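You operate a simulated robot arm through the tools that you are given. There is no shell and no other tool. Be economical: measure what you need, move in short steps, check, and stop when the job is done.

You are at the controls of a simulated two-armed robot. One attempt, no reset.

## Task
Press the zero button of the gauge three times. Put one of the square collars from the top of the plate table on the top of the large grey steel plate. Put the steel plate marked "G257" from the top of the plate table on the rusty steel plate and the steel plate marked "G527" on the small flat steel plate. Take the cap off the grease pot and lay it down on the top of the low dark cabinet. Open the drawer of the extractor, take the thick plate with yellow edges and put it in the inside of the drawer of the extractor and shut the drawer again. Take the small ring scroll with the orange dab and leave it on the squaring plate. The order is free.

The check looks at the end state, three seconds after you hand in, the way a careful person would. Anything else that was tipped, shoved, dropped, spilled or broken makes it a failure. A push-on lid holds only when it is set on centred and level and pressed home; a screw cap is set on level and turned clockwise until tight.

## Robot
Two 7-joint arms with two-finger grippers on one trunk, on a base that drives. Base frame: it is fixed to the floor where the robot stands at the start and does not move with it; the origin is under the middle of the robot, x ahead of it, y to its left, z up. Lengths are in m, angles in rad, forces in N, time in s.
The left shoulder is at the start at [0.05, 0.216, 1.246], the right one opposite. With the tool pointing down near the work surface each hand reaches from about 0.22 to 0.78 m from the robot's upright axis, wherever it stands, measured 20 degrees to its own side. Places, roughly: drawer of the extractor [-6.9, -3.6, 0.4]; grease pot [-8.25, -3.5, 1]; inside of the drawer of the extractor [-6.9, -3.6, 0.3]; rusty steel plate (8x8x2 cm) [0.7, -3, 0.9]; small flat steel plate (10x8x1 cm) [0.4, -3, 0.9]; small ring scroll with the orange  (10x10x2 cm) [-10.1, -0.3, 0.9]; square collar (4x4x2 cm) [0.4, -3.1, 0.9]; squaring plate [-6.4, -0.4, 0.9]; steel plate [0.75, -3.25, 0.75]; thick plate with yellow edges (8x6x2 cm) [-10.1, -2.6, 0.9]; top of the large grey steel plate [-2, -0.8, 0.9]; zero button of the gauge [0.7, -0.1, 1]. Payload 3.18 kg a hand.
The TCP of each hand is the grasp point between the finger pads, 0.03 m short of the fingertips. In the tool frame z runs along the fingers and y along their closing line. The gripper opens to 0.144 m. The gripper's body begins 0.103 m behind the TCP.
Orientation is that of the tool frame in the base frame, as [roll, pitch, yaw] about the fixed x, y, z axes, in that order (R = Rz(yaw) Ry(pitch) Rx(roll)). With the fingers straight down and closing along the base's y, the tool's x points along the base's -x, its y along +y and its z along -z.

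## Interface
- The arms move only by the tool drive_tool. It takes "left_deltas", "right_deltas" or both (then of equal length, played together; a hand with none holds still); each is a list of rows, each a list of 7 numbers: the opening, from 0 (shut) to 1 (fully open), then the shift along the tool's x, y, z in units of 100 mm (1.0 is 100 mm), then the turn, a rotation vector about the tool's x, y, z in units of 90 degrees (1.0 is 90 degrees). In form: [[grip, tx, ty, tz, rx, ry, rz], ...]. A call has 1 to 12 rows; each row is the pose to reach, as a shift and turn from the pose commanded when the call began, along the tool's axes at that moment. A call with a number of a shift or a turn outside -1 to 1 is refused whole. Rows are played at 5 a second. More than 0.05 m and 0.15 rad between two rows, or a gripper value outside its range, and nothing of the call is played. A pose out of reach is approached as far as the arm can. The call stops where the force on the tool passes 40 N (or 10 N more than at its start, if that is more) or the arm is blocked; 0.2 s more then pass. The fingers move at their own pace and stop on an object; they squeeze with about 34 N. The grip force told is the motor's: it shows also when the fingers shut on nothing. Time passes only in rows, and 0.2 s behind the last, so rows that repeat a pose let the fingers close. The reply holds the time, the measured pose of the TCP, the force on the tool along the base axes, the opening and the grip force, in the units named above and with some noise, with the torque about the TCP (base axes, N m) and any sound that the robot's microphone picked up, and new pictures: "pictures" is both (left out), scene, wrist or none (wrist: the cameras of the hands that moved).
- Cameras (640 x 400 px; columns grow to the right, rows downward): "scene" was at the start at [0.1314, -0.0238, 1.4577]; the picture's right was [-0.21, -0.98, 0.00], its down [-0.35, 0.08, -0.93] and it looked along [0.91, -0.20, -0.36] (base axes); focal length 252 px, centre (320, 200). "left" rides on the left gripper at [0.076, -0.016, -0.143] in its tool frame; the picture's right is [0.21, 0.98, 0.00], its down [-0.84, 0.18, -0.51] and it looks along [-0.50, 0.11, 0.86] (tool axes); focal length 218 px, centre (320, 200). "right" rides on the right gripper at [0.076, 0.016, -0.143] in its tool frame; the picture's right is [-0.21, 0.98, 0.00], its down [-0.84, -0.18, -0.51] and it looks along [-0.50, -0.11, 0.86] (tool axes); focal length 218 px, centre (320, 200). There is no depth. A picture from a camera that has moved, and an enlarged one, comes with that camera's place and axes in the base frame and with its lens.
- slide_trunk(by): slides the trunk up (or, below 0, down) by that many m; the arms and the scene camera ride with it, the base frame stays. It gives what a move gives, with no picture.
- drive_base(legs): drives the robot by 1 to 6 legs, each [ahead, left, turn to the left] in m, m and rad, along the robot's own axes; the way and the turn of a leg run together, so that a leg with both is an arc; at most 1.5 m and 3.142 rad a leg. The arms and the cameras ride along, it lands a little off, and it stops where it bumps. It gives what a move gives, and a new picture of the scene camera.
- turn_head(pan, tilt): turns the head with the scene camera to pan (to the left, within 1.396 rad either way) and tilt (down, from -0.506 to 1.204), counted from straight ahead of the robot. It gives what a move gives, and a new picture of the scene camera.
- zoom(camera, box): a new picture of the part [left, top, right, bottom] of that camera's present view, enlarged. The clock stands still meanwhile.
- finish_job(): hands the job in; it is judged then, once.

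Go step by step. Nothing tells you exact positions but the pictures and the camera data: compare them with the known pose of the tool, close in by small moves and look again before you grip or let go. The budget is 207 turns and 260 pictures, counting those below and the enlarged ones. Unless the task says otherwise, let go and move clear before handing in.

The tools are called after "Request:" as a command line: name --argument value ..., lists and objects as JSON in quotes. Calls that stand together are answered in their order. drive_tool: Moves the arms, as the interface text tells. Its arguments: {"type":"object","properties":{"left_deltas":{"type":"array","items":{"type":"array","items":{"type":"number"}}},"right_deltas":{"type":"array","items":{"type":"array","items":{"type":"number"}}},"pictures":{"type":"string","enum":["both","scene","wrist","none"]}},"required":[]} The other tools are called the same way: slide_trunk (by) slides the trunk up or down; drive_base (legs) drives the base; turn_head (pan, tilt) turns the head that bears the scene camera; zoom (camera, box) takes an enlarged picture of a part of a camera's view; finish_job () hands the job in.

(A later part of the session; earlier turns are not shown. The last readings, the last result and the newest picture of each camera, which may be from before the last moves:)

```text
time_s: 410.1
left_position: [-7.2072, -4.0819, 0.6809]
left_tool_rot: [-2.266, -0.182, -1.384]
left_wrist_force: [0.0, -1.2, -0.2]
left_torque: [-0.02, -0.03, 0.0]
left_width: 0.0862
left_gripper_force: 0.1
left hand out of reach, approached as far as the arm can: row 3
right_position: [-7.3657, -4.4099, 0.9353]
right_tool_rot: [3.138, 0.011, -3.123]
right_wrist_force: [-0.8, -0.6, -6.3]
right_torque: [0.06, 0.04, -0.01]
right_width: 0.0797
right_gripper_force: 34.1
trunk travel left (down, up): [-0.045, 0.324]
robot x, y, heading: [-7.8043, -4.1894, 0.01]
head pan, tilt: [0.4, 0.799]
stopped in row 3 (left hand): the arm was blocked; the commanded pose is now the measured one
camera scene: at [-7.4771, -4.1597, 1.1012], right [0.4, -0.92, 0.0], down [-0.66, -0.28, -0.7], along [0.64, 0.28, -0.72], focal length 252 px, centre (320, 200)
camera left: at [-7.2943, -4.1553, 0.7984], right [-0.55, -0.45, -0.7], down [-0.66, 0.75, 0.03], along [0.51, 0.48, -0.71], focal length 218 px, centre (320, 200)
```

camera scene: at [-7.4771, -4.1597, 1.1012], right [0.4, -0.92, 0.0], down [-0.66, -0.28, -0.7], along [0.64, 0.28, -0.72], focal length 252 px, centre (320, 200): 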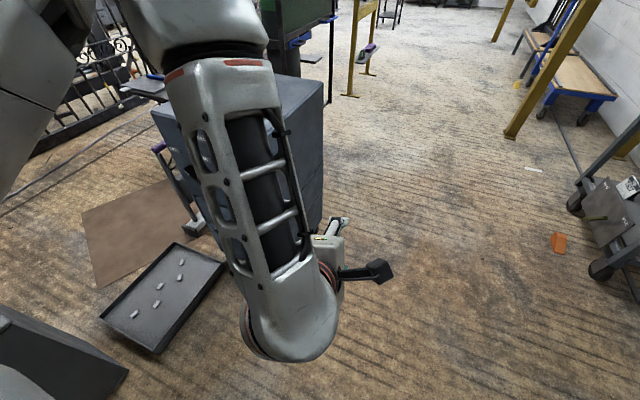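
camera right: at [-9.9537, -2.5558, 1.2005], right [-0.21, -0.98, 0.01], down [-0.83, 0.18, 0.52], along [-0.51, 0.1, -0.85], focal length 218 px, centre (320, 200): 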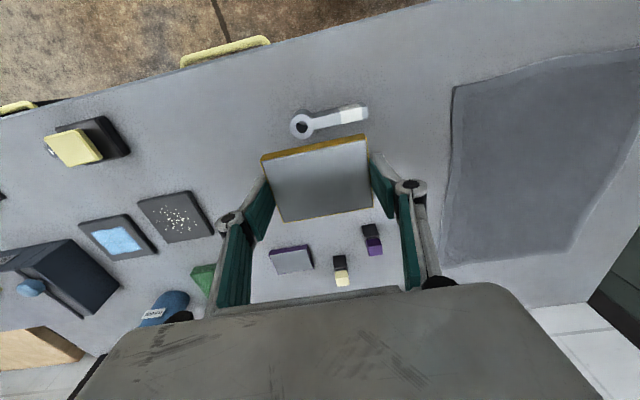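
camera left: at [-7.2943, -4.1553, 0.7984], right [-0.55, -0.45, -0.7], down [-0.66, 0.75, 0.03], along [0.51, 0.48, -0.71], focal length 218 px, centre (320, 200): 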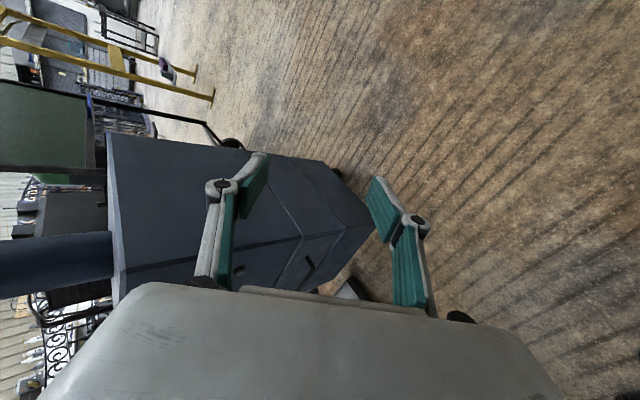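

A 50° tilt is more than the wrist can manage here; about 30° is enough to clear the extractor's face. I'll correct the pose and line the hand up with its shoulder.

Request:
drive_tool --left_deltas '[[0.6, -0.25, -0.05, -0.14, -0.058, -0.003, 0.042], [0.6, -0.5, -0.1, -0.28, -0.117, -0.006, 0.083], [0.6, -0.75, -0.15, -0.41, -0.175, -0.009, 0.125], [0.6, -1, -0.2, -0.55, -0.234, -0.012, 0.166], [0.6, -1, -0.2, -0.55, -0.234, -0.012, 0.166]]' --pictures "none"

Request:
drive_tool --left_deltas '[[0.6, 0, 0.12, 0.24, 0, 0, 0], [0.6, 0, 0.25, 0.48, 0, 0, 0], [0.6, 0, 0.37, 0.72, 0, 0, 0], [0.6, 0, 0.5, 0.95, 0, 0, 0]]' --pictures "both"

```text
time_s: 411.3
left_position: [-7.2377, -3.9896, 0.713]
left_tool_rot: [-2.618, 0.0, -1.575]
left_wrist_force: [-0.7, -0.3, -0.5]
left_torque: [0.01, 0.02, 0.0]
left_width: 0.0864
left_gripper_force: 0.1
left hand out of reach, approached as far as the arm can: row 2, 3, 4, 5
right_position: [-7.3647, -4.4095, 0.9363]
right_tool_rot: [3.137, 0.015, -3.125]
right_wrist_force: [0.2, -1.3, -6.6]
right_torque: [-0.02, 0.02, 0.02]
right_width: 0.0795
right_gripper_force: 33.9
trunk travel left (down, up): [-0.045, 0.324]
robot x, y, heading: [-7.8058, -4.1882, 0.007]
head pan, tilt: [0.4, 0.799]
```

```text
time_s: 412.3
left_position: [-7.2328, -3.9897, 0.606]
left_tool_rot: [-2.615, 0.0, -1.575]
left_wrist_force: [-0.4, 0.0, 0.4]
left_torque: [0.05, -0.01, 0.02]
left_width: 0.0864
left_gripper_force: 0.1
right_position: [-7.3654, -4.4118, 0.9377]
right_tool_rot: [3.138, 0.016, -3.125]
right_wrist_force: [-0.9, 0.1, -5.6]
right_torque: [0.03, 0.0, 0.01]
right_width: 0.0795
right_gripper_force: 34.6
trunk travel left (down, up): [-0.045, 0.324]
robot x, y, heading: [-7.8096, -4.1904, 0.008]
head pan, tilt: [0.4, 0.799]
camera scene: at [-7.4779, -4.1604, 1.1018], right [0.4, -0.92, 0.0], down [-0.66, -0.28, -0.7], along [0.64, 0.28, -0.72], focal length 252 px, centre (320, 200)
camera left: at [-7.2906, -4.0657, 0.7387], right [-0.85, -0.21, -0.49], down [-0.41, 0.84, 0.35], along [0.34, 0.49, -0.8], focal length 218 px, centre (320, 200)
```

scene: 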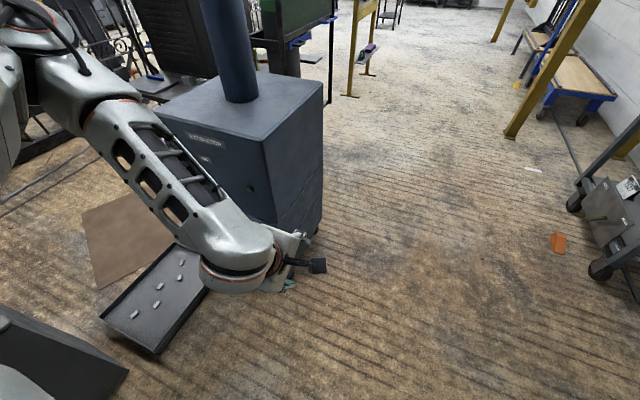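
left: 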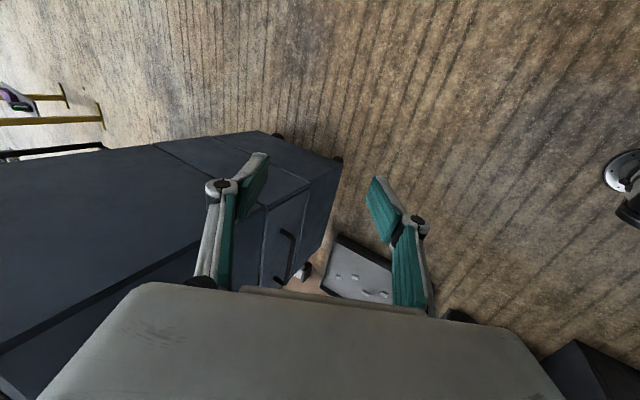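

The pose works now and I can see the handle in the wrist view. I'll continue lowering.

Request:
drive_tool --left_deltas '[[0.6, 0, 0.12, 0.24, 0, 0, 0], [0.6, 0, 0.25, 0.48, 0, 0, 0], [0.6, 0, 0.37, 0.72, 0, 0, 0], [0.6, 0, 0.5, 0.95, 0, 0, 0]]' --pictures "none"

Request:
drive_tool --left_deltas '[[0.6, 0, 0.12, 0.24, 0, 0, 0], [0.6, 0, 0.25, 0.48, 0, 0, 0], [0.6, 0, 0.37, 0.72, 0, 0, 0], [0.6, 0, 0.5, 0.95, 0, 0, 0]]' --pictures "wrist"

Request:
zoom --camera "left" --box '[180, 120, 420, 300]'

```text
time_s: 413.3
left_position: [-7.2023, -4.0084, 0.5183]
left_tool_rot: [-2.641, 0.01, -1.569]
left_wrist_force: [0.7, -0.4, 0.4]
left_torque: [0.03, -0.01, 0.02]
left_width: 0.0862
left_gripper_force: 0.2
left hand out of reach, approached as far as the arm can: row 2, 3, 4
right_position: [-7.3658, -4.4101, 0.9367]
right_tool_rot: [3.138, 0.014, -3.124]
right_wrist_force: [0.8, 0.0, -6.7]
right_torque: [0.01, 0.06, 0.04]
right_width: 0.0797
right_gripper_force: 34.3
trunk travel left (down, up): [-0.045, 0.324]
robot x, y, heading: [-7.8072, -4.1914, 0.008]
head pan, tilt: [0.4, 0.799]
```

```text
time_s: 414.3
left_position: [-7.1675, -4.0291, 0.4215]
left_tool_rot: [-2.648, 0.013, -1.565]
left_wrist_force: [0.0, 0.6, -1.6]
left_torque: [0.01, -0.01, 0.02]
left_width: 0.0863
left_gripper_force: 0.0
left hand out of reach, approached as far as the arm can: row 1, 2, 3, 4
right_position: [-7.3646, -4.4084, 0.9355]
right_tool_rot: [3.138, 0.012, -3.124]
right_wrist_force: [0.6, -1.1, -6.4]
right_torque: [-0.01, 0.07, -0.02]
right_width: 0.0796
right_gripper_force: 33.5
trunk travel left (down, up): [-0.045, 0.324]
robot x, y, heading: [-7.8074, -4.1903, 0.011]
head pan, tilt: [0.4, 0.799]
camera left: at [-7.2198, -4.1085, 0.5551], right [-0.86, -0.21, -0.47], down [-0.4, 0.84, 0.37], along [0.31, 0.51, -0.8], focal length 218 px, centre (320, 200)
```

left: 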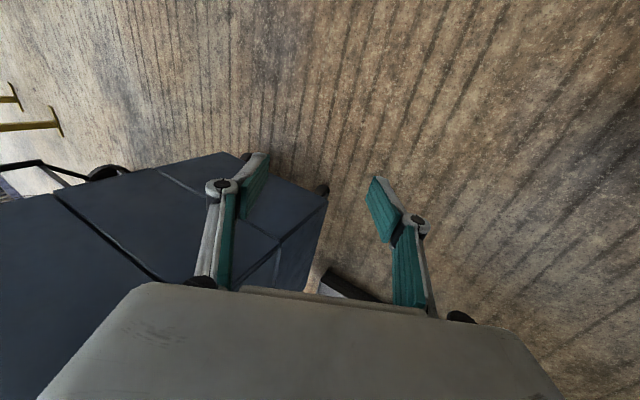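

```text
2.22 times, centred on (300, 210) of left
camera zoom: at [-7.2198, -4.1085, 0.5551], right [-0.86, -0.21, -0.47], down [-0.4, 0.84, 0.37], along [0.31, 0.51, -0.8], focal length 485 px, centre (364, 178)
```

zoom: 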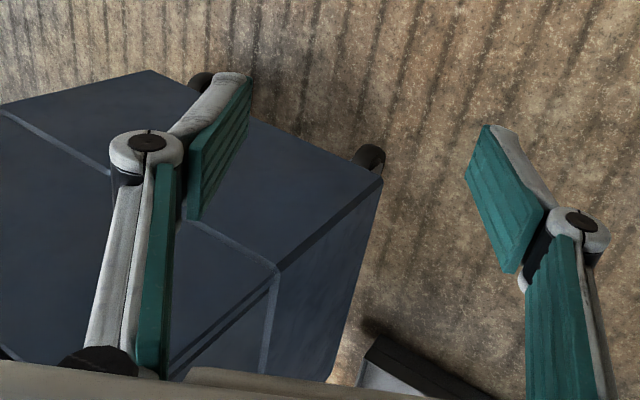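

I'm at the far edge of reach. I'll pull the hand closer to the robot and lower it, then bring the base up to the handle.

Request:
drive_tool --left_deltas '[[0.5, -0.1, 0.3, 0, 0, 0, 0], [0.4, -0.2, 0.6, 0, 0, 0, 0], [0.3, -0.3, 0.9, 0, 0, 0, 0], [0.3, -0.4, 1, 0.1, 0, 0, 0]]' --pictures "none"

Request:
drive_base --legs '[[0.05, 0.33, -0.01]]'

Request:
drive_tool --left_deltas '[[0.3, 0, 0, 0, 0, 0, 0]]' --pictures "wrist"

```text
time_s: 415.3
left_position: [-7.1859, -4.0343, 0.3859]
left_tool_rot: [-2.68, 0.03, -1.556]
left_wrist_force: [-0.3, 0.7, 0.1]
left_torque: [0.02, 0.02, -0.02]
left_width: 0.0431
left_gripper_force: 0.1
left hand out of reach, approached as far as the arm can: row 1, 2, 3, 4
right_position: [-7.3647, -4.4095, 0.9376]
right_tool_rot: [3.138, 0.014, -3.122]
right_wrist_force: [-0.4, 0.8, -5.5]
right_torque: [0.0, 0.04, 0.02]
right_width: 0.0795
right_gripper_force: 33.5
trunk travel left (down, up): [-0.045, 0.324]
robot x, y, heading: [-7.8086, -4.1877, 0.009]
head pan, tilt: [0.4, 0.799]
```

```text
time_s: 418.8
left_position: [-7.1364, -3.7099, 0.3862]
left_tool_rot: [-2.678, 0.034, -1.561]
left_wrist_force: [-8.3, 2.0, -3.6]
left_torque: [-0.04, 0.0, 0.05]
left_width: 0.0446
left_gripper_force: 0.0
right_position: [-7.3202, -4.0853, 0.9357]
right_tool_rot: [3.139, 0.013, -3.131]
right_wrist_force: [-0.3, 1.3, -5.7]
right_torque: [-0.01, 0.04, -0.01]
right_width: 0.0796
right_gripper_force: 33.9
trunk travel left (down, up): [-0.045, 0.324]
robot x, y, heading: [-7.755, -3.8611, -0.0]
head pan, tilt: [0.4, 0.799]
camera scene: at [-7.4288, -3.8333, 1.1015], right [0.39, -0.92, 0.0], down [-0.66, -0.28, -0.7], along [0.64, 0.27, -0.72], focal length 252 px, centre (320, 200)
```

scene: 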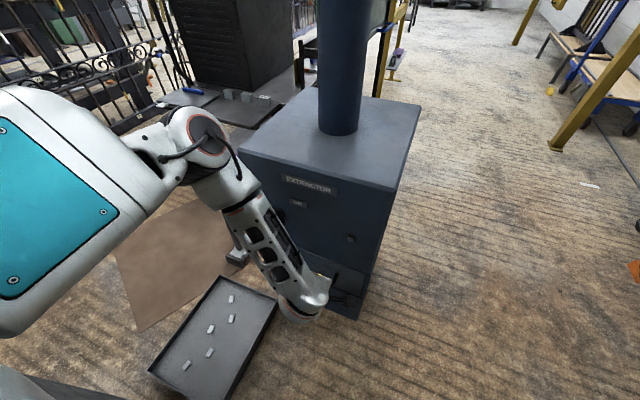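

```text
time_s: 419.2
left_position: [-7.1363, -3.7098, 0.3864]
left_tool_rot: [-2.681, 0.033, -1.561]
left_wrist_force: [-6.4, -0.4, -1.1]
left_torque: [0.01, -0.06, 0.0]
left_width: 0.0456
left_gripper_force: 0.0
right_position: [-7.3188, -4.0849, 0.9368]
right_tool_rot: [3.138, 0.014, -3.132]
right_wrist_force: [-0.6, 0.4, -6.4]
right_torque: [-0.02, 0.02, 0.01]
right_width: 0.0797
right_gripper_force: 33.3
trunk travel left (down, up): [-0.045, 0.324]
robot x, y, heading: [-7.7573, -3.8599, -0.001]
head pan, tilt: [0.4, 0.799]
camera left: at [-7.1852, -3.7901, 0.5191], right [-0.87, -0.2, -0.44], down [-0.39, 0.83, 0.4], along [0.28, 0.53, -0.8], focal length 218 px, centre (320, 200)
```

left: 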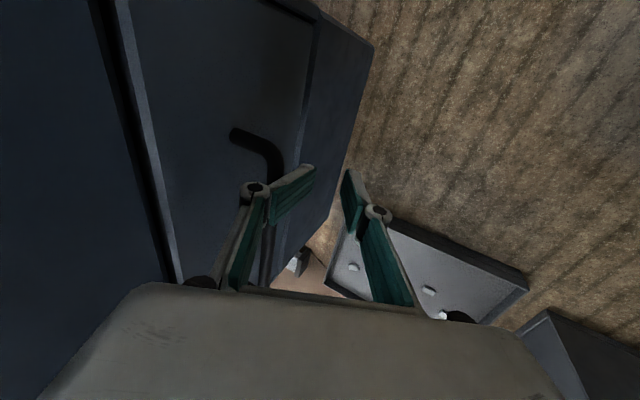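

A finger is lightly touching the handle bar. I'll enlarge the view to judge where the bar lies relative to the fingers.

Request:
zoom --camera "left" --box '[180, 100, 420, 300]'

Request:
zoom --camera "scene" --box '[240, 200, 420, 340]'

```text
2.00 times, centred on (300, 200) of left
camera zoom: at [-7.1852, -3.7901, 0.5191], right [-0.87, -0.2, -0.44], down [-0.39, 0.83, 0.4], along [0.28, 0.53, -0.8], focal length 436 px, centre (360, 200)
```

zoom: 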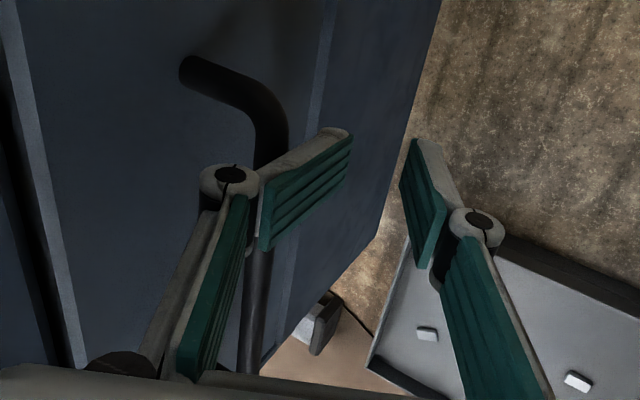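

```text
2.86 times, centred on (330, 270) of scene
camera zoom: at [-7.4292, -3.8335, 1.1017], right [0.39, -0.92, 0.0], down [-0.66, -0.28, -0.7], along [0.64, 0.27, -0.72], focal length 720 px, centre (291, 0)
```

zoom: 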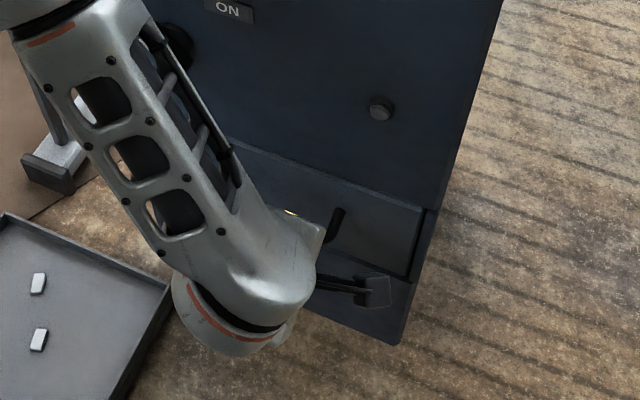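

The bar lies just above and behind the upper finger, at about x -7.087, z 0.379. I'll retreat, raise the fingers around it, bring the base 8 cm forward and look.

Request:
drive_tool --left_deltas '[[0.3, 0, 0, -0.3, 0, 0, 0], [0.3, 0, 0, -0.6, 0, 0, 0], [0.35, -0.2, 0.1, -0.8, 0, 0, 0], [0.35, -0.45, 0.2, -0.96, 0, 0, 0], [0.35, -0.7, 0.316, -0.96, 0, 0, 0]]' --pictures "none"

Request:
drive_base --legs '[[0.08, 0, 0]]'

Request:
drive_tool --left_deltas '[[0.35, 0, 0, 0, 0, 0, 0]]' --pictures "wrist"

```text
time_s: 420.4
left_position: [-7.1762, -3.664, 0.481]
left_tool_rot: [-2.708, 0.046, -1.557]
left_wrist_force: [-0.8, 0.1, 0.2]
left_torque: [0.02, 0.0, -0.04]
left_width: 0.0505
left_gripper_force: 0.0
left hand out of reach, approached as far as the arm can: row 3, 4, 5
right_position: [-7.3196, -4.0837, 0.9373]
right_tool_rot: [3.137, 0.014, -3.129]
right_wrist_force: [0.2, -0.1, -6.0]
right_torque: [-0.04, 0.05, 0.05]
right_width: 0.0796
right_gripper_force: 33.8
trunk travel left (down, up): [-0.045, 0.324]
robot x, y, heading: [-7.7595, -3.8593, 0.001]
head pan, tilt: [0.4, 0.799]
```

```text
time_s: 421.5
left_position: [-7.0981, -3.665, 0.4787]
left_tool_rot: [-2.709, 0.044, -1.557]
left_wrist_force: [-9.7, -1.4, -5.3]
left_torque: [0.01, -0.02, -0.05]
left_width: 0.0486
left_gripper_force: 0.1
right_position: [-7.2407, -4.0855, 0.9366]
right_tool_rot: [3.138, 0.013, -3.131]
right_wrist_force: [0.0, 0.7, -5.9]
right_torque: [0.01, 0.04, -0.03]
right_width: 0.0797
right_gripper_force: 33.9
trunk travel left (down, up): [-0.045, 0.324]
robot x, y, heading: [-7.6769, -3.862, 0.001]
head pan, tilt: [0.4, 0.799]
camera scene: at [-7.3496, -3.8335, 1.1013], right [0.39, -0.92, 0.0], down [-0.66, -0.28, -0.7], along [0.64, 0.27, -0.72], focal length 252 px, centre (320, 200)
```

scene: 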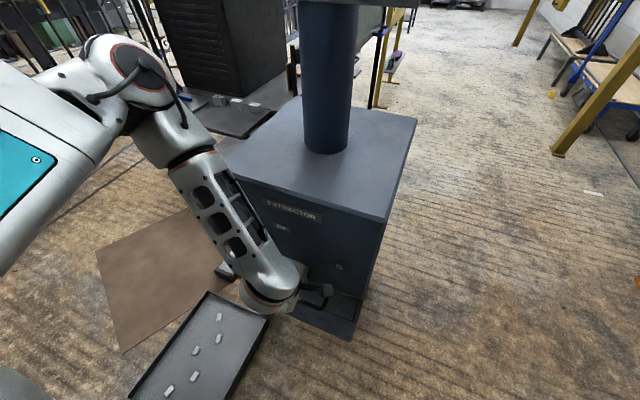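

```text
time_s: 421.9
left_position: [-7.0981, -3.6627, 0.4783]
left_tool_rot: [-2.712, 0.047, -1.559]
left_wrist_force: [-7.3, 0.0, -3.0]
left_torque: [0.01, 0.03, -0.02]
left_width: 0.0505
left_gripper_force: 0.1
right_position: [-7.2409, -4.0854, 0.9365]
right_tool_rot: [3.138, 0.013, -3.131]
right_wrist_force: [0.1, -0.4, -6.4]
right_torque: [-0.02, 0.04, -0.05]
right_width: 0.0797
right_gripper_force: 34.0
trunk travel left (down, up): [-0.045, 0.324]
robot x, y, heading: [-7.681, -3.8629, -0.003]
head pan, tilt: [0.4, 0.799]
camera left: at [-7.1425, -3.7472, 0.612], right [-0.89, -0.2, -0.42], down [-0.39, 0.82, 0.42], along [0.26, 0.54, -0.8], focal length 218 px, centre (320, 200)
```

left: 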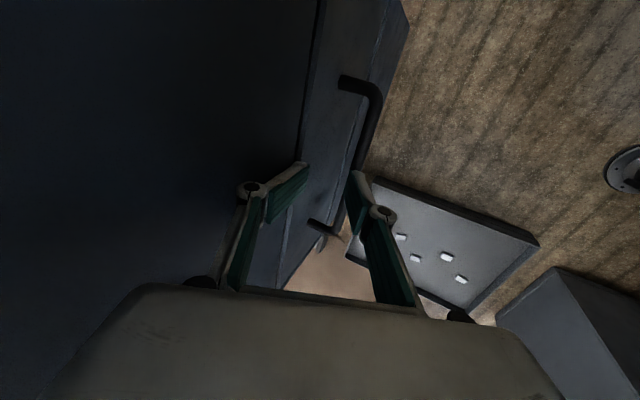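

The bar lies at about x -7.097, z 0.38, between y -3.72 and -3.58, now just below the open fingers. I'll back off the face slightly and lower straight down around it.

Request:
drive_tool --left_deltas '[[0.35, 0, 0.07, -0.03, 0, 0, 0], [0.35, 0, 0.19, 0.24, 0, 0, 0], [0.35, 0, 0.31, 0.5, 0, 0, 0], [0.35, 0, 0.44, 0.77, 0, 0, 0]]' --pictures "wrist"

Request:
zoom --camera "left" --box '[200, 60, 440, 260]'

```text
time_s: 422.6
left_position: [-7.0997, -3.6731, 0.4422]
left_tool_rot: [-2.732, 0.049, -1.559]
left_wrist_force: [-10.4, -1.5, 0.7]
left_torque: [0.03, -0.25, -0.06]
left_width: 0.0497
left_gripper_force: 0.1
left hand out of reach, approached as far as the arm can: row 2, 3
right_position: [-7.24, -4.084, 0.9357]
right_tool_rot: [3.139, 0.013, -3.131]
right_wrist_force: [0.2, 0.3, -6.4]
right_torque: [0.0, 0.0, -0.01]
right_width: 0.0794
right_gripper_force: 34.0
trunk travel left (down, up): [-0.045, 0.324]
robot x, y, heading: [-7.6821, -3.8619, 0.002]
head pan, tilt: [0.4, 0.799]
stopped in row 3 (left hand): the force on the tool passed its limit at 46 N (the readings are from after the stop); the commanded pose is now the measured one
camera left: at [-7.1403, -3.7558, 0.5773], right [-0.89, -0.2, -0.4], down [-0.38, 0.82, 0.43], along [0.24, 0.54, -0.81], focal length 218 px, centre (320, 200)
```

left: 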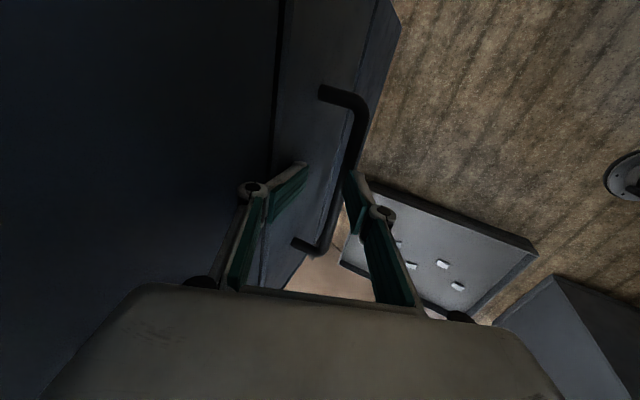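

```text
2.00 times, centred on (320, 160) of left
camera zoom: at [-7.1403, -3.7558, 0.5773], right [-0.89, -0.2, -0.4], down [-0.38, 0.82, 0.43], along [0.24, 0.54, -0.81], focal length 436 px, centre (320, 280)
```

zoom: 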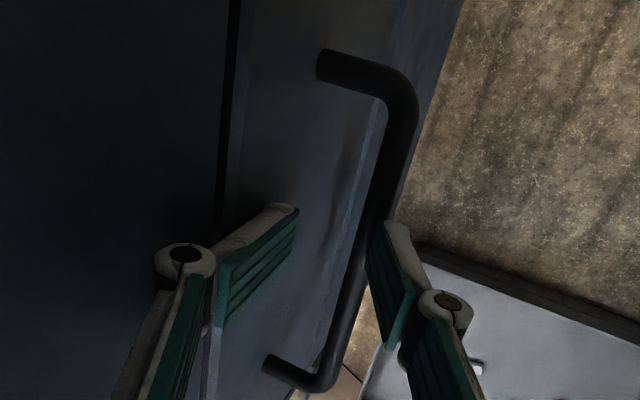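

The front finger landed on the bar, so the bar is nearer x≈-7.11. I'll shift 2 cm back and lower again.

Request:
drive_tool --left_deltas '[[0.42, 0, 0.06, -0.1, 0, 0, 0], [0.42, 0, 0.17, -0.13, 0, 0, 0], [0.42, 0, 0.25, 0.07, 0, 0, 0], [0.42, 0, 0.33, 0.25, 0, 0, 0], [0.42, 0, 0.38, 0.38, 0, 0, 0]]' --pictures "wrist"

Request:
zoom --camera "left" --box '[200, 60, 440, 260]'

```text
time_s: 423.8
left_position: [-7.1018, -3.6845, 0.3999]
left_tool_rot: [-2.747, 0.056, -1.557]
left_wrist_force: [-24.3, -1.8, 13.6]
left_torque: [0.05, -1.24, -0.15]
left_width: 0.0559
left_gripper_force: 0.0
left hand out of reach, approached as far as the arm can: row 2, 3, 4, 5
right_position: [-7.2415, -4.0841, 0.9384]
right_tool_rot: [3.138, 0.014, -3.13]
right_wrist_force: [-0.4, -0.5, -6.6]
right_torque: [0.04, 0.06, 0.01]
right_width: 0.0796
right_gripper_force: 34.2
trunk travel left (down, up): [-0.045, 0.324]
robot x, y, heading: [-7.6816, -3.8632, 0.0]
head pan, tilt: [0.4, 0.799]
camera left: at [-7.1413, -3.7677, 0.5349], right [-0.9, -0.2, -0.39], down [-0.37, 0.81, 0.45], along [0.23, 0.55, -0.81], focal length 218 px, centre (320, 200)
```

left: 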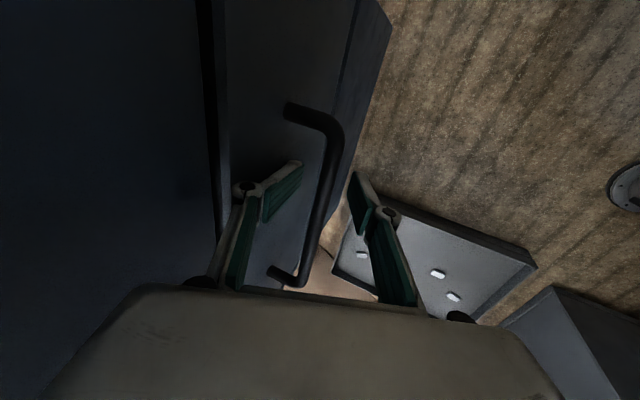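

```text
2.00 times, centred on (320, 160) of left
camera zoom: at [-7.1413, -3.7677, 0.5349], right [-0.9, -0.2, -0.39], down [-0.37, 0.81, 0.45], along [0.23, 0.55, -0.81], focal length 436 px, centre (320, 280)
```

zoom: 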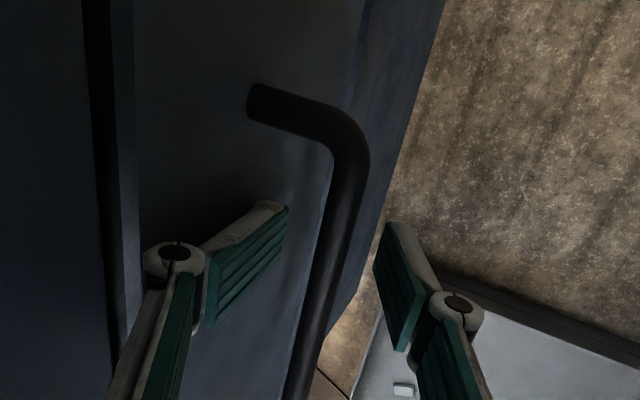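

The bar is between the fingers. Closing now.

Request:
drive_tool --left_deltas '[[0.3, 0, 0.03, 0.0, 0, 0, 0], [0.1, 0, 0.06, 0.02, 0, 0, 0], [0, 0, 0.08, 0.02, 0, 0, 0], [0, 0, 0.08, 0.02, 0, 0, 0]]' --pictures "wrist"

```text
time_s: 424.8
left_position: [-7.1013, -3.685, 0.3953]
left_tool_rot: [-2.748, 0.057, -1.554]
left_wrist_force: [-29.8, 13.3, -18.1]
left_torque: [-0.02, -0.16, 0.68]
left_width: 0.01
left_gripper_force: 40.0
left hand out of reach, approached as far as the arm can: row 2, 3, 4
right_position: [-7.2399, -4.0838, 0.9362]
right_tool_rot: [3.137, 0.012, -3.131]
right_wrist_force: [0.8, 0.0, -5.3]
right_torque: [-0.02, 0.0, -0.01]
right_width: 0.0799
right_gripper_force: 33.6
trunk travel left (down, up): [-0.045, 0.324]
robot x, y, heading: [-7.6806, -3.8584, 0.004]
head pan, tilt: [0.4, 0.799]
camera left: at [-7.1399, -3.7692, 0.5286], right [-0.9, -0.2, -0.39], down [-0.38, 0.81, 0.45], along [0.22, 0.55, -0.81], focal length 218 px, centre (320, 200)
```

left: 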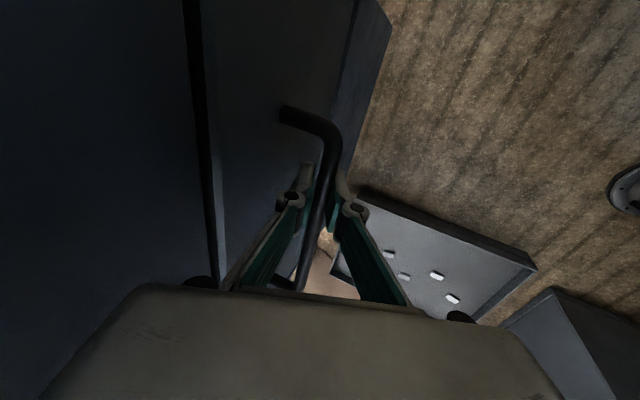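

The handle is gripped. I'll pull the drawer open by backing the base 25 cm.

Request:
drive_base --legs '[[-0.25, 0, 0]]'

Request:
drive_tool --left_deltas '[[0, 0, 0, 0, 0, 0, 0]]' --pictures "wrist"

```text
time_s: 426.6
left_position: [-7.3462, -3.6858, 0.3981]
left_tool_rot: [-2.735, 0.054, -1.556]
left_wrist_force: [1.2, 16.8, -15.2]
left_torque: [-0.45, -0.01, 0.53]
left_width: 0.0101
left_gripper_force: 39.9
right_position: [-7.4911, -4.084, 0.9364]
right_tool_rot: [3.138, 0.014, -3.132]
right_wrist_force: [-0.3, 0.3, -5.3]
right_torque: [-0.01, 0.02, 0.01]
right_width: 0.0794
right_gripper_force: 33.7
trunk travel left (down, up): [-0.045, 0.324]
robot x, y, heading: [-7.9328, -3.8583, -0.002]
head pan, tilt: [0.4, 0.799]
camera scene: at [-7.6005, -3.8325, 1.1013], right [0.39, -0.92, 0.0], down [-0.66, -0.28, -0.7], along [0.64, 0.27, -0.72], focal length 252 px, centre (320, 200)
```

scene: 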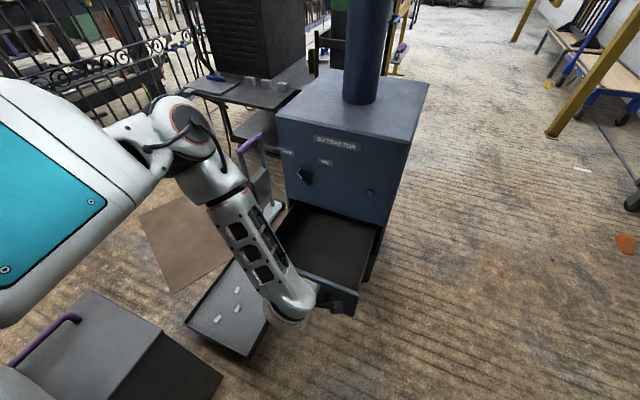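

```text
time_s: 427.0
left_position: [-7.3458, -3.6868, 0.3981]
left_tool_rot: [-2.734, 0.055, -1.554]
left_wrist_force: [-0.2, -1.3, -9.8]
left_torque: [-0.75, -0.06, 0.4]
left_width: 0.0105
left_gripper_force: 39.9
right_position: [-7.4907, -4.0841, 0.9378]
right_tool_rot: [3.14, 0.013, -3.131]
right_wrist_force: [-0.9, 0.5, -5.3]
right_torque: [0.0, 0.05, -0.01]
right_width: 0.0796
right_gripper_force: 34.0
trunk travel left (down, up): [-0.045, 0.324]
robot x, y, heading: [-7.9331, -3.8638, 0.003]
head pan, tilt: [0.4, 0.799]
camera left: at [-7.3866, -3.7707, 0.5324], right [-0.9, -0.2, -0.4], down [-0.38, 0.81, 0.44], along [0.23, 0.55, -0.81], focal length 218 px, centre (320, 200)
```

left: 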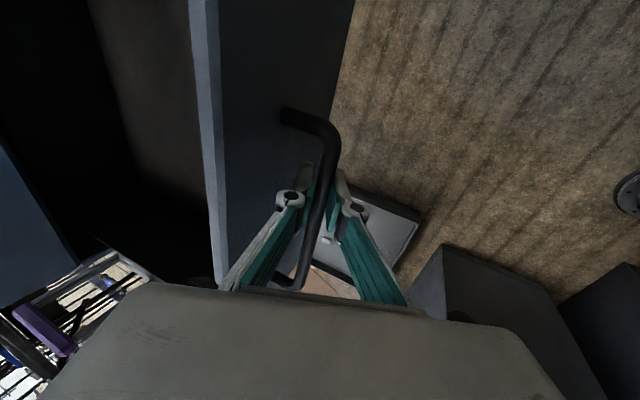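

The drawer is open about 25 cm. I'll release the handle, withdraw the left hand upward, and then go to the south side so the right arm can lower the plate into it.

Request:
drive_tool --left_deltas '[[0.2, 0, 0, 0, 0, 0, 0], [0.42, 0, 0, 0, 0, 0, 0], [0.42, 0, 0, -0.05, 0, 0, 0], [0.42, 0, 0, -0.3, 0, 0, 0], [0.42, 0, 0, -0.6, 0, 0, 0], [0.42, 0, 0, -0.95, 0, 0, 0]]' --pictures "wrist"

```text
time_s: 428.4
left_position: [-7.3848, -3.693, 0.4858]
left_tool_rot: [-2.733, 0.054, -1.554]
left_wrist_force: [0.2, 0.0, 0.4]
left_torque: [0.01, 0.04, -0.01]
left_width: 0.0604
left_gripper_force: 0.1
right_position: [-7.4911, -4.0843, 0.9383]
right_tool_rot: [3.137, 0.015, -3.13]
right_wrist_force: [-0.4, 0.1, -5.9]
right_torque: [0.02, 0.02, 0.0]
right_width: 0.0796
right_gripper_force: 33.8
trunk travel left (down, up): [-0.045, 0.324]
robot x, y, heading: [-7.9307, -3.8626, -0.003]
head pan, tilt: [0.4, 0.799]
camera left: at [-7.4244, -3.7765, 0.6203], right [-0.89, -0.2, -0.4], down [-0.38, 0.81, 0.44], along [0.24, 0.55, -0.8], focal length 218 px, centre (320, 200)
```

left: 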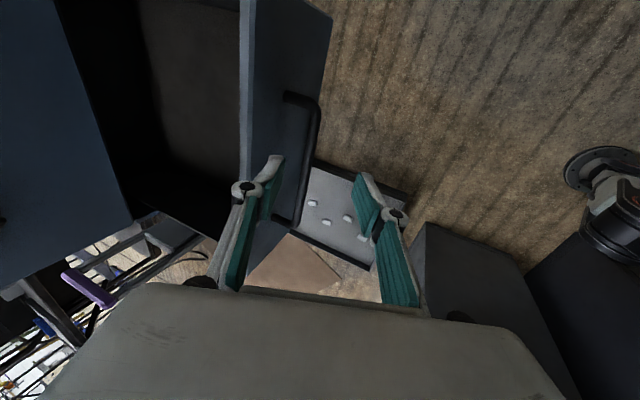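

Clear of the handle. I'll raise the left hand, then drive round to the drawer's south side and face +y.

Request:
drive_tool --left_deltas '[[0.42, 0, -0.05, -0.35, 0, 0, 0], [0.42, 0, -0.1, -0.7, 0, 0, 0], [0.42, 0, -0.17, -1, 0, 0, 0]]' --pictures "none"

Request:
drive_tool --left_deltas '[[0.42, 0, -0.05, -0.35, 0, 0, 0], [0.42, 0, -0.1, -0.7, 0, 0, 0], [0.42, 0, -0.17, -1, 0, 0, 0]]' --pictures "none"

Request:
drive_base --legs '[[-0.05, -0.55, 0], [0.5, 0, 0], [0, 0, 1.57]]'

Request:
turn_head --pan -0.3 --tilt 0.9

```text
time_s: 429.2
left_position: [-7.4082, -3.6978, 0.5863]
left_tool_rot: [-2.734, 0.057, -1.557]
left_wrist_force: [0.7, 0.2, 0.3]
left_torque: [0.02, 0.0, 0.01]
left_width: 0.0605
left_gripper_force: 0.1
right_position: [-7.4928, -4.0844, 0.9373]
right_tool_rot: [3.139, 0.015, -3.132]
right_wrist_force: [-0.2, -0.7, -5.9]
right_torque: [-0.03, 0.01, -0.01]
right_width: 0.0795
right_gripper_force: 33.5
trunk travel left (down, up): [-0.045, 0.324]
robot x, y, heading: [-7.9314, -3.8585, -0.0]
head pan, tilt: [0.4, 0.799]
```

```text
time_s: 430.0
left_position: [-7.4221, -3.7121, 0.6811]
left_tool_rot: [-2.734, 0.057, -1.553]
left_wrist_force: [0.1, 0.8, 0.3]
left_torque: [-0.02, -0.03, -0.03]
left_width: 0.0604
left_gripper_force: 0.1
left hand out of reach, approached as far as the arm can: row 2, 3
right_position: [-7.4918, -4.0848, 0.9366]
right_tool_rot: [3.139, 0.016, -3.132]
right_wrist_force: [0.6, -1.3, -6.5]
right_torque: [-0.03, 0.03, -0.01]
right_width: 0.0793
right_gripper_force: 33.9
trunk travel left (down, up): [-0.045, 0.324]
robot x, y, heading: [-7.9278, -3.8635, -0.002]
head pan, tilt: [0.4, 0.799]
```

```text
time_s: 441.7
left_position: [-7.632, -3.8999, 0.6815]
left_tool_rot: [-2.736, 0.056, 0.018]
left_wrist_force: [-0.3, 0.0, 0.6]
left_torque: [-0.02, 0.02, -0.03]
left_width: 0.0606
left_gripper_force: 0.0
right_position: [-7.2591, -3.9705, 0.9373]
right_tool_rot: [3.138, 0.014, -1.558]
right_wrist_force: [-0.4, 0.1, -5.4]
right_torque: [-0.06, -0.03, 0.02]
right_width: 0.0796
right_gripper_force: 33.9
trunk travel left (down, up): [-0.045, 0.324]
robot x, y, heading: [-7.4834, -4.4087, 1.569]
head pan, tilt: [0.4, 0.799]
camera scene: at [-7.5144, -4.0845, 1.1015], right [0.92, 0.39, 0.0], down [0.28, -0.66, -0.7], along [-0.27, 0.64, -0.72], focal length 252 px, centre (320, 200)
```

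scene: 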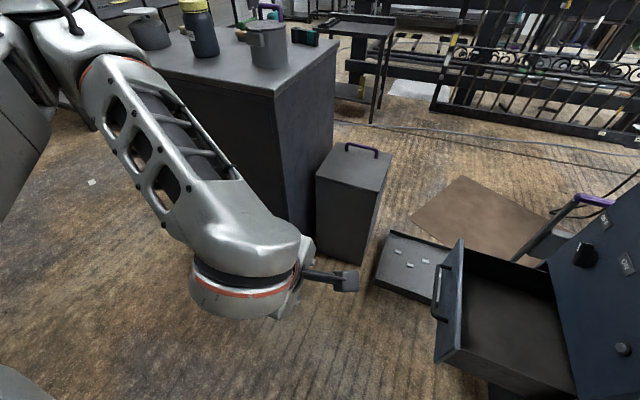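

```text
time_s: 442.8
left_position: [-7.6317, -3.9001, 0.6817]
left_tool_rot: [-2.738, 0.059, 0.019]
left_wrist_force: [0.3, -0.6, 0.9]
left_torque: [0.0, -0.01, 0.02]
left_width: 0.0604
left_gripper_force: 0.1
right_position: [-7.2593, -3.9702, 0.9362]
right_tool_rot: [3.138, 0.015, -1.559]
right_wrist_force: [-1.2, 0.3, -6.2]
right_torque: [-0.01, -0.02, -0.03]
right_width: 0.0796
right_gripper_force: 34.1
trunk travel left (down, up): [-0.045, 0.324]
robot x, y, heading: [-7.481, -4.4142, 1.575]
head pan, tilt: [-0.3, 0.901]
camera scene: at [-7.4607, -4.0866, 1.0936], right [0.96, -0.29, 0.0], down [-0.23, -0.75, -0.62], along [0.18, 0.59, -0.78], focal length 252 px, centre (320, 200)
```

scene: 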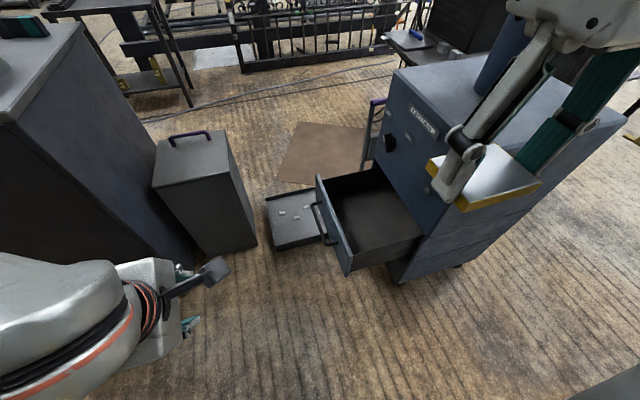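

The drawer interior is clear, centred about [-7.17, -3.65]. I'll bring the base closer and move the plate over the drawer.

Request:
drive_base --legs '[[0.17, -0.09, 0]]'

Request:
drive_tool --right_deltas '[[0, -0.2, 0, 0.3, 0, 0, 0], [0, -0.4, 0, 0.6, 0, 0, 0], [0, -0.6, 0, 0.9, 0, 0, 0], [0, -0.9, 0, 1, 0, 0, 0]]' --pictures "none"

Request:
drive_tool --right_deltas '[[0, -0.15, 0, 0.3, 0, 0, 0], [0, -0.3, 0, 0.6, 0, 0, 0], [0, -0.4, 0, 1, 0, 0, 0]]' --pictures "both"

```text
time_s: 444.5
left_position: [-7.5439, -3.7394, 0.6889]
left_tool_rot: [-2.722, 0.049, 0.008]
left_wrist_force: [0.2, -0.7, 0.7]
left_torque: [-0.01, 0.04, 0.03]
left_width: 0.0604
left_gripper_force: 0.1
right_position: [-7.1723, -3.8212, 0.9449]
right_tool_rot: [-3.125, 0.046, -1.55]
right_wrist_force: [-0.9, 0.6, -6.3]
right_torque: [-0.05, 0.0, 0.0]
right_width: 0.0796
right_gripper_force: 34.2
trunk travel left (down, up): [-0.045, 0.324]
robot x, y, heading: [-7.3958, -4.2445, 1.564]
head pan, tilt: [-0.3, 0.901]
stopped in leg 1: the robot was blocked; the commanded pose is now the measured one
camera scene: at [-7.3766, -3.9331, 1.0983], right [0.95, -0.3, 0.0], down [-0.23, -0.74, -0.63], along [0.19, 0.6, -0.78], focal length 252 px, centre (320, 200)
```

scene: 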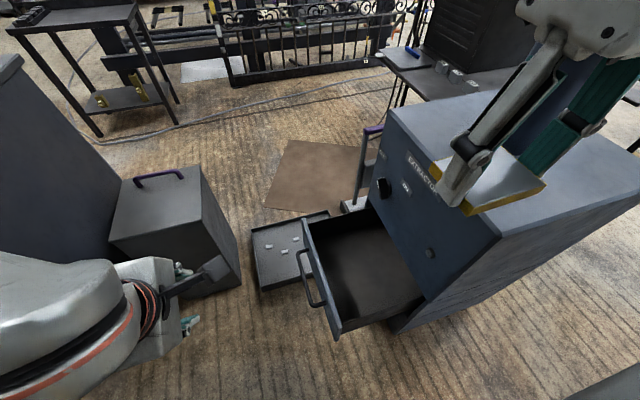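

```text
time_s: 445.7
left_position: [-7.5439, -3.7571, 0.7036]
left_tool_rot: [-2.693, 0.04, -0.005]
left_wrist_force: [0.3, -0.5, -0.5]
left_torque: [-0.02, 0.0, -0.02]
left_width: 0.0606
left_gripper_force: 0.0
right_position: [-7.1787, -3.7517, 0.8937]
right_tool_rot: [-3.125, 0.152, -1.543]
right_wrist_force: [0.8, -0.5, -6.2]
right_torque: [-0.07, -0.02, -0.01]
right_width: 0.0797
right_gripper_force: 33.8
trunk travel left (down, up): [-0.045, 0.324]
robot x, y, heading: [-7.3969, -4.2554, 1.552]
head pan, tilt: [-0.3, 0.901]
stopped in row 4 (right hand): the arm was blocked; the commanded pose is now the measured one
```

```text
time_s: 446.7
left_position: [-7.547, -3.7765, 0.7049]
left_tool_rot: [-2.686, 0.035, -0.007]
left_wrist_force: [-1.5, -0.3, 0.2]
left_torque: [0.02, -0.03, 0.0]
left_width: 0.0603
left_gripper_force: 0.1
right_position: [-7.1887, -3.7159, 0.8244]
right_tool_rot: [-3.128, 0.206, -1.525]
right_wrist_force: [-0.3, -0.6, -7.8]
right_torque: [-0.07, 0.05, -0.01]
right_width: 0.0797
right_gripper_force: 34.1
trunk travel left (down, up): [-0.045, 0.324]
robot x, y, heading: [-7.3971, -4.2753, 1.545]
head pan, tilt: [-0.3, 0.901]
stopped in row 3 (right hand): the arm was blocked; the commanded pose is now the measured one
camera scene: at [-7.3895, -3.9865, 1.1107], right [0.95, -0.32, 0.01], down [-0.24, -0.72, -0.65], along [0.22, 0.61, -0.76], focal length 252 px, centre (320, 200)
camera right: at [-7.2015, -3.8206, 0.9478], right [-0.99, 0.16, 0.03], down [0.14, 0.73, 0.67], along [0.09, 0.67, -0.74], focal length 218 px, centre (320, 200)
```

scene: 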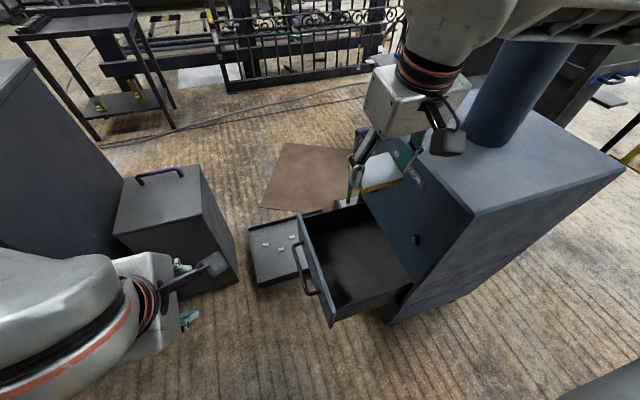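
right: 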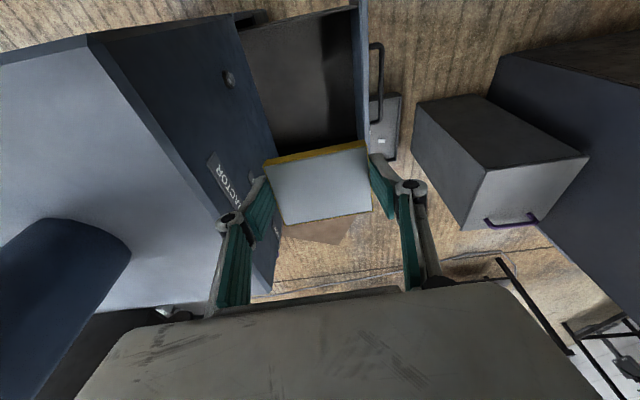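

The right arm's elbow is touching the extractor's flue pipe. I'll back the base off at once and check.

Request:
drive_base --legs '[[-0.12, 0, 0]]'

Request:
turn_head --pan -0.5 --tilt 0.5

```text
time_s: 448.0
left_position: [-7.5363, -3.8752, 0.6815]
left_tool_rot: [-2.736, 0.057, -0.006]
left_wrist_force: [0.1, -0.1, 0.0]
left_torque: [0.0, 0.02, -0.01]
left_width: 0.0604
left_gripper_force: 0.0
right_position: [-7.1713, -3.8114, 0.7731]
right_tool_rot: [3.138, 0.12, -1.541]
right_wrist_force: [0.4, 0.3, -6.7]
right_torque: [-0.09, 0.0, 0.01]
right_width: 0.0794
right_gripper_force: 33.9
trunk travel left (down, up): [-0.045, 0.324]
robot x, y, heading: [-7.3965, -4.3913, 1.547]
head pan, tilt: [-0.3, 0.901]
camera scene: at [-7.3695, -4.0657, 1.0935], right [0.95, -0.32, 0.0], down [-0.25, -0.74, -0.62], along [0.2, 0.59, -0.78], focal length 252 px, centre (320, 200)
```

scene: 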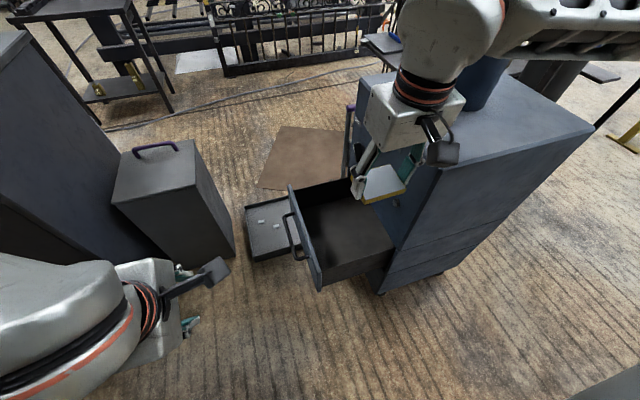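

```text
time_s: 448.8
left_position: [-7.5371, -3.8746, 0.6819]
left_tool_rot: [-2.737, 0.055, -0.005]
left_wrist_force: [0.6, 0.8, -0.5]
left_torque: [-0.01, 0.03, 0.02]
left_width: 0.0606
left_gripper_force: 0.1
right_position: [-7.1718, -3.812, 0.7743]
right_tool_rot: [3.136, 0.121, -1.54]
right_wrist_force: [-1.0, -0.1, -4.8]
right_torque: [-0.04, -0.01, -0.02]
right_width: 0.0795
right_gripper_force: 34.2
trunk travel left (down, up): [-0.045, 0.324]
robot x, y, heading: [-7.3978, -4.3896, 1.547]
head pan, tilt: [-0.499, 0.499]
camera scene: at [-7.3482, -4.0582, 1.1274], right [0.87, -0.5, 0.0], down [-0.24, -0.42, -0.88], along [0.44, 0.76, -0.48], focal length 252 px, centre (320, 200)
```

scene: 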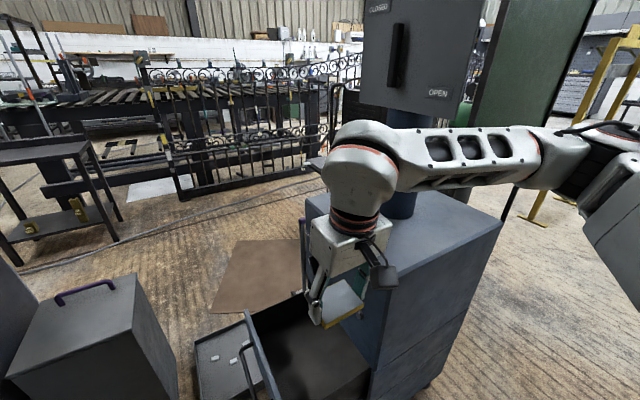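

The forearm comes in from the extractor's side, so this stance won't work. I'll stand southwest of the drawer, facing it diagonally, so the right arm comes in over the open front; first I level the plate and tuck both hands.

Request:
drive_tool --right_deltas '[[0, 0.25, 0, 0, 0, 0.04, 0], [0, 0.5, 0, 0, 0, 0.076, 0], [0, 0.75, 0, 0, 0, 0.076, 0], [0, 1, 0, 0, 0, 0.076, 0]]' --left_deltas '[[0.42, 0, 0, 0, -0.07, 0, 0], [0.42, 0, 0, 0, -0.14, 0, 0], [0.42, 0, 0, 0, -0.2, 0, 0], [0.42, 0, 0, 0, -0.257, 0, 0]]' --pictures "none"

Request:
drive_tool --left_deltas '[[0.42, 0, 0, 0, 0, 0, 0.09], [0.42, 0, 0, 0, 0, 0, 0.18], [0.42, 0, 0, 0, 0, 0, 0.27], [0.42, 0, 0, 0, 0, 0, 0.36], [0.42, 0, 0, 0, 0, 0, 0.45], [0.42, 0, 0, 0, 0, 0, 0.54], [0.42, 0, 0, 0, 0, 0, 0.63], [0.42, 0, 0, 0, 0, 0, 0.72], [0.42, 0, 0, 0, 0, 0, 0.81], [0.42, 0, 0, 0, 0, 0, 0.9], [0.42, 0, 0, 0, 0, 0, 0.98]]' --pictures "none"

Request:
drive_tool --left_deltas '[[0.42, 0.3, 0.2, -0.2, 0, 0, 0], [0.42, 0.6, 0.4, -0.4, 0, 0, 0], [0.42, 0.9, 0.6, -0.6, 0, 0, 0]]' --pictures "scene"

```text
time_s: 449.8
left_position: [-7.5365, -3.8752, 0.682]
left_tool_rot: [3.141, 0.056, -0.005]
left_wrist_force: [-0.2, -0.2, -0.1]
left_torque: [-0.03, -0.01, -0.01]
left_width: 0.0607
left_gripper_force: 0.2
right_position: [-7.1689, -3.9101, 0.7628]
right_tool_rot: [3.137, 0.002, -1.539]
right_wrist_force: [0.9, -0.1, -6.0]
right_torque: [-0.02, 0.0, 0.0]
right_width: 0.0794
right_gripper_force: 33.9
trunk travel left (down, up): [-0.045, 0.324]
robot x, y, heading: [-7.4003, -4.3863, 1.545]
head pan, tilt: [-0.499, 0.499]
```

```text
time_s: 452.2
left_position: [-7.5363, -3.8758, 0.6812]
left_tool_rot: [3.085, 0.003, -1.549]
left_wrist_force: [0.0, -0.5, -0.7]
left_torque: [0.02, -0.02, 0.0]
left_width: 0.0602
left_gripper_force: 0.0
right_position: [-7.1683, -3.911, 0.7618]
right_tool_rot: [3.138, 0.001, -1.541]
right_wrist_force: [-0.2, 0.0, -5.4]
right_torque: [-0.06, -0.01, 0.02]
right_width: 0.0797
right_gripper_force: 33.8
trunk travel left (down, up): [-0.045, 0.324]
robot x, y, heading: [-7.401, -4.3883, 1.542]
head pan, tilt: [-0.499, 0.499]
```

```text
time_s: 453.0
left_position: [-7.584, -3.9508, 0.7478]
left_tool_rot: [3.084, 0.002, -1.545]
left_wrist_force: [-0.1, -0.3, -0.3]
left_torque: [0.0, 0.0, 0.0]
left_width: 0.0606
left_gripper_force: 0.1
left hand out of reach, approached as far as the arm can: row 3
right_position: [-7.1687, -3.9108, 0.7623]
right_tool_rot: [3.138, 0.002, -1.54]
right_wrist_force: [-0.1, -0.7, -5.7]
right_torque: [-0.04, 0.01, 0.04]
right_width: 0.0795
right_gripper_force: 33.9
trunk travel left (down, up): [-0.045, 0.324]
robot x, y, heading: [-7.3982, -4.3888, 1.554]
head pan, tilt: [-0.499, 0.499]
camera scene: at [-7.3478, -4.0586, 1.1277], right [0.87, -0.5, 0.0], down [-0.24, -0.42, -0.88], along [0.44, 0.76, -0.48], focal length 252 px, centre (320, 200)
```

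scene: 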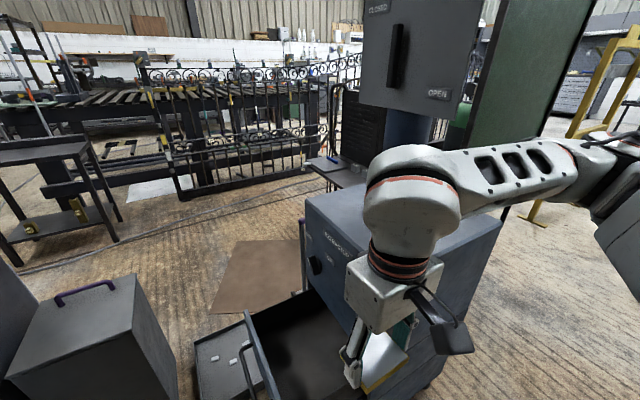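

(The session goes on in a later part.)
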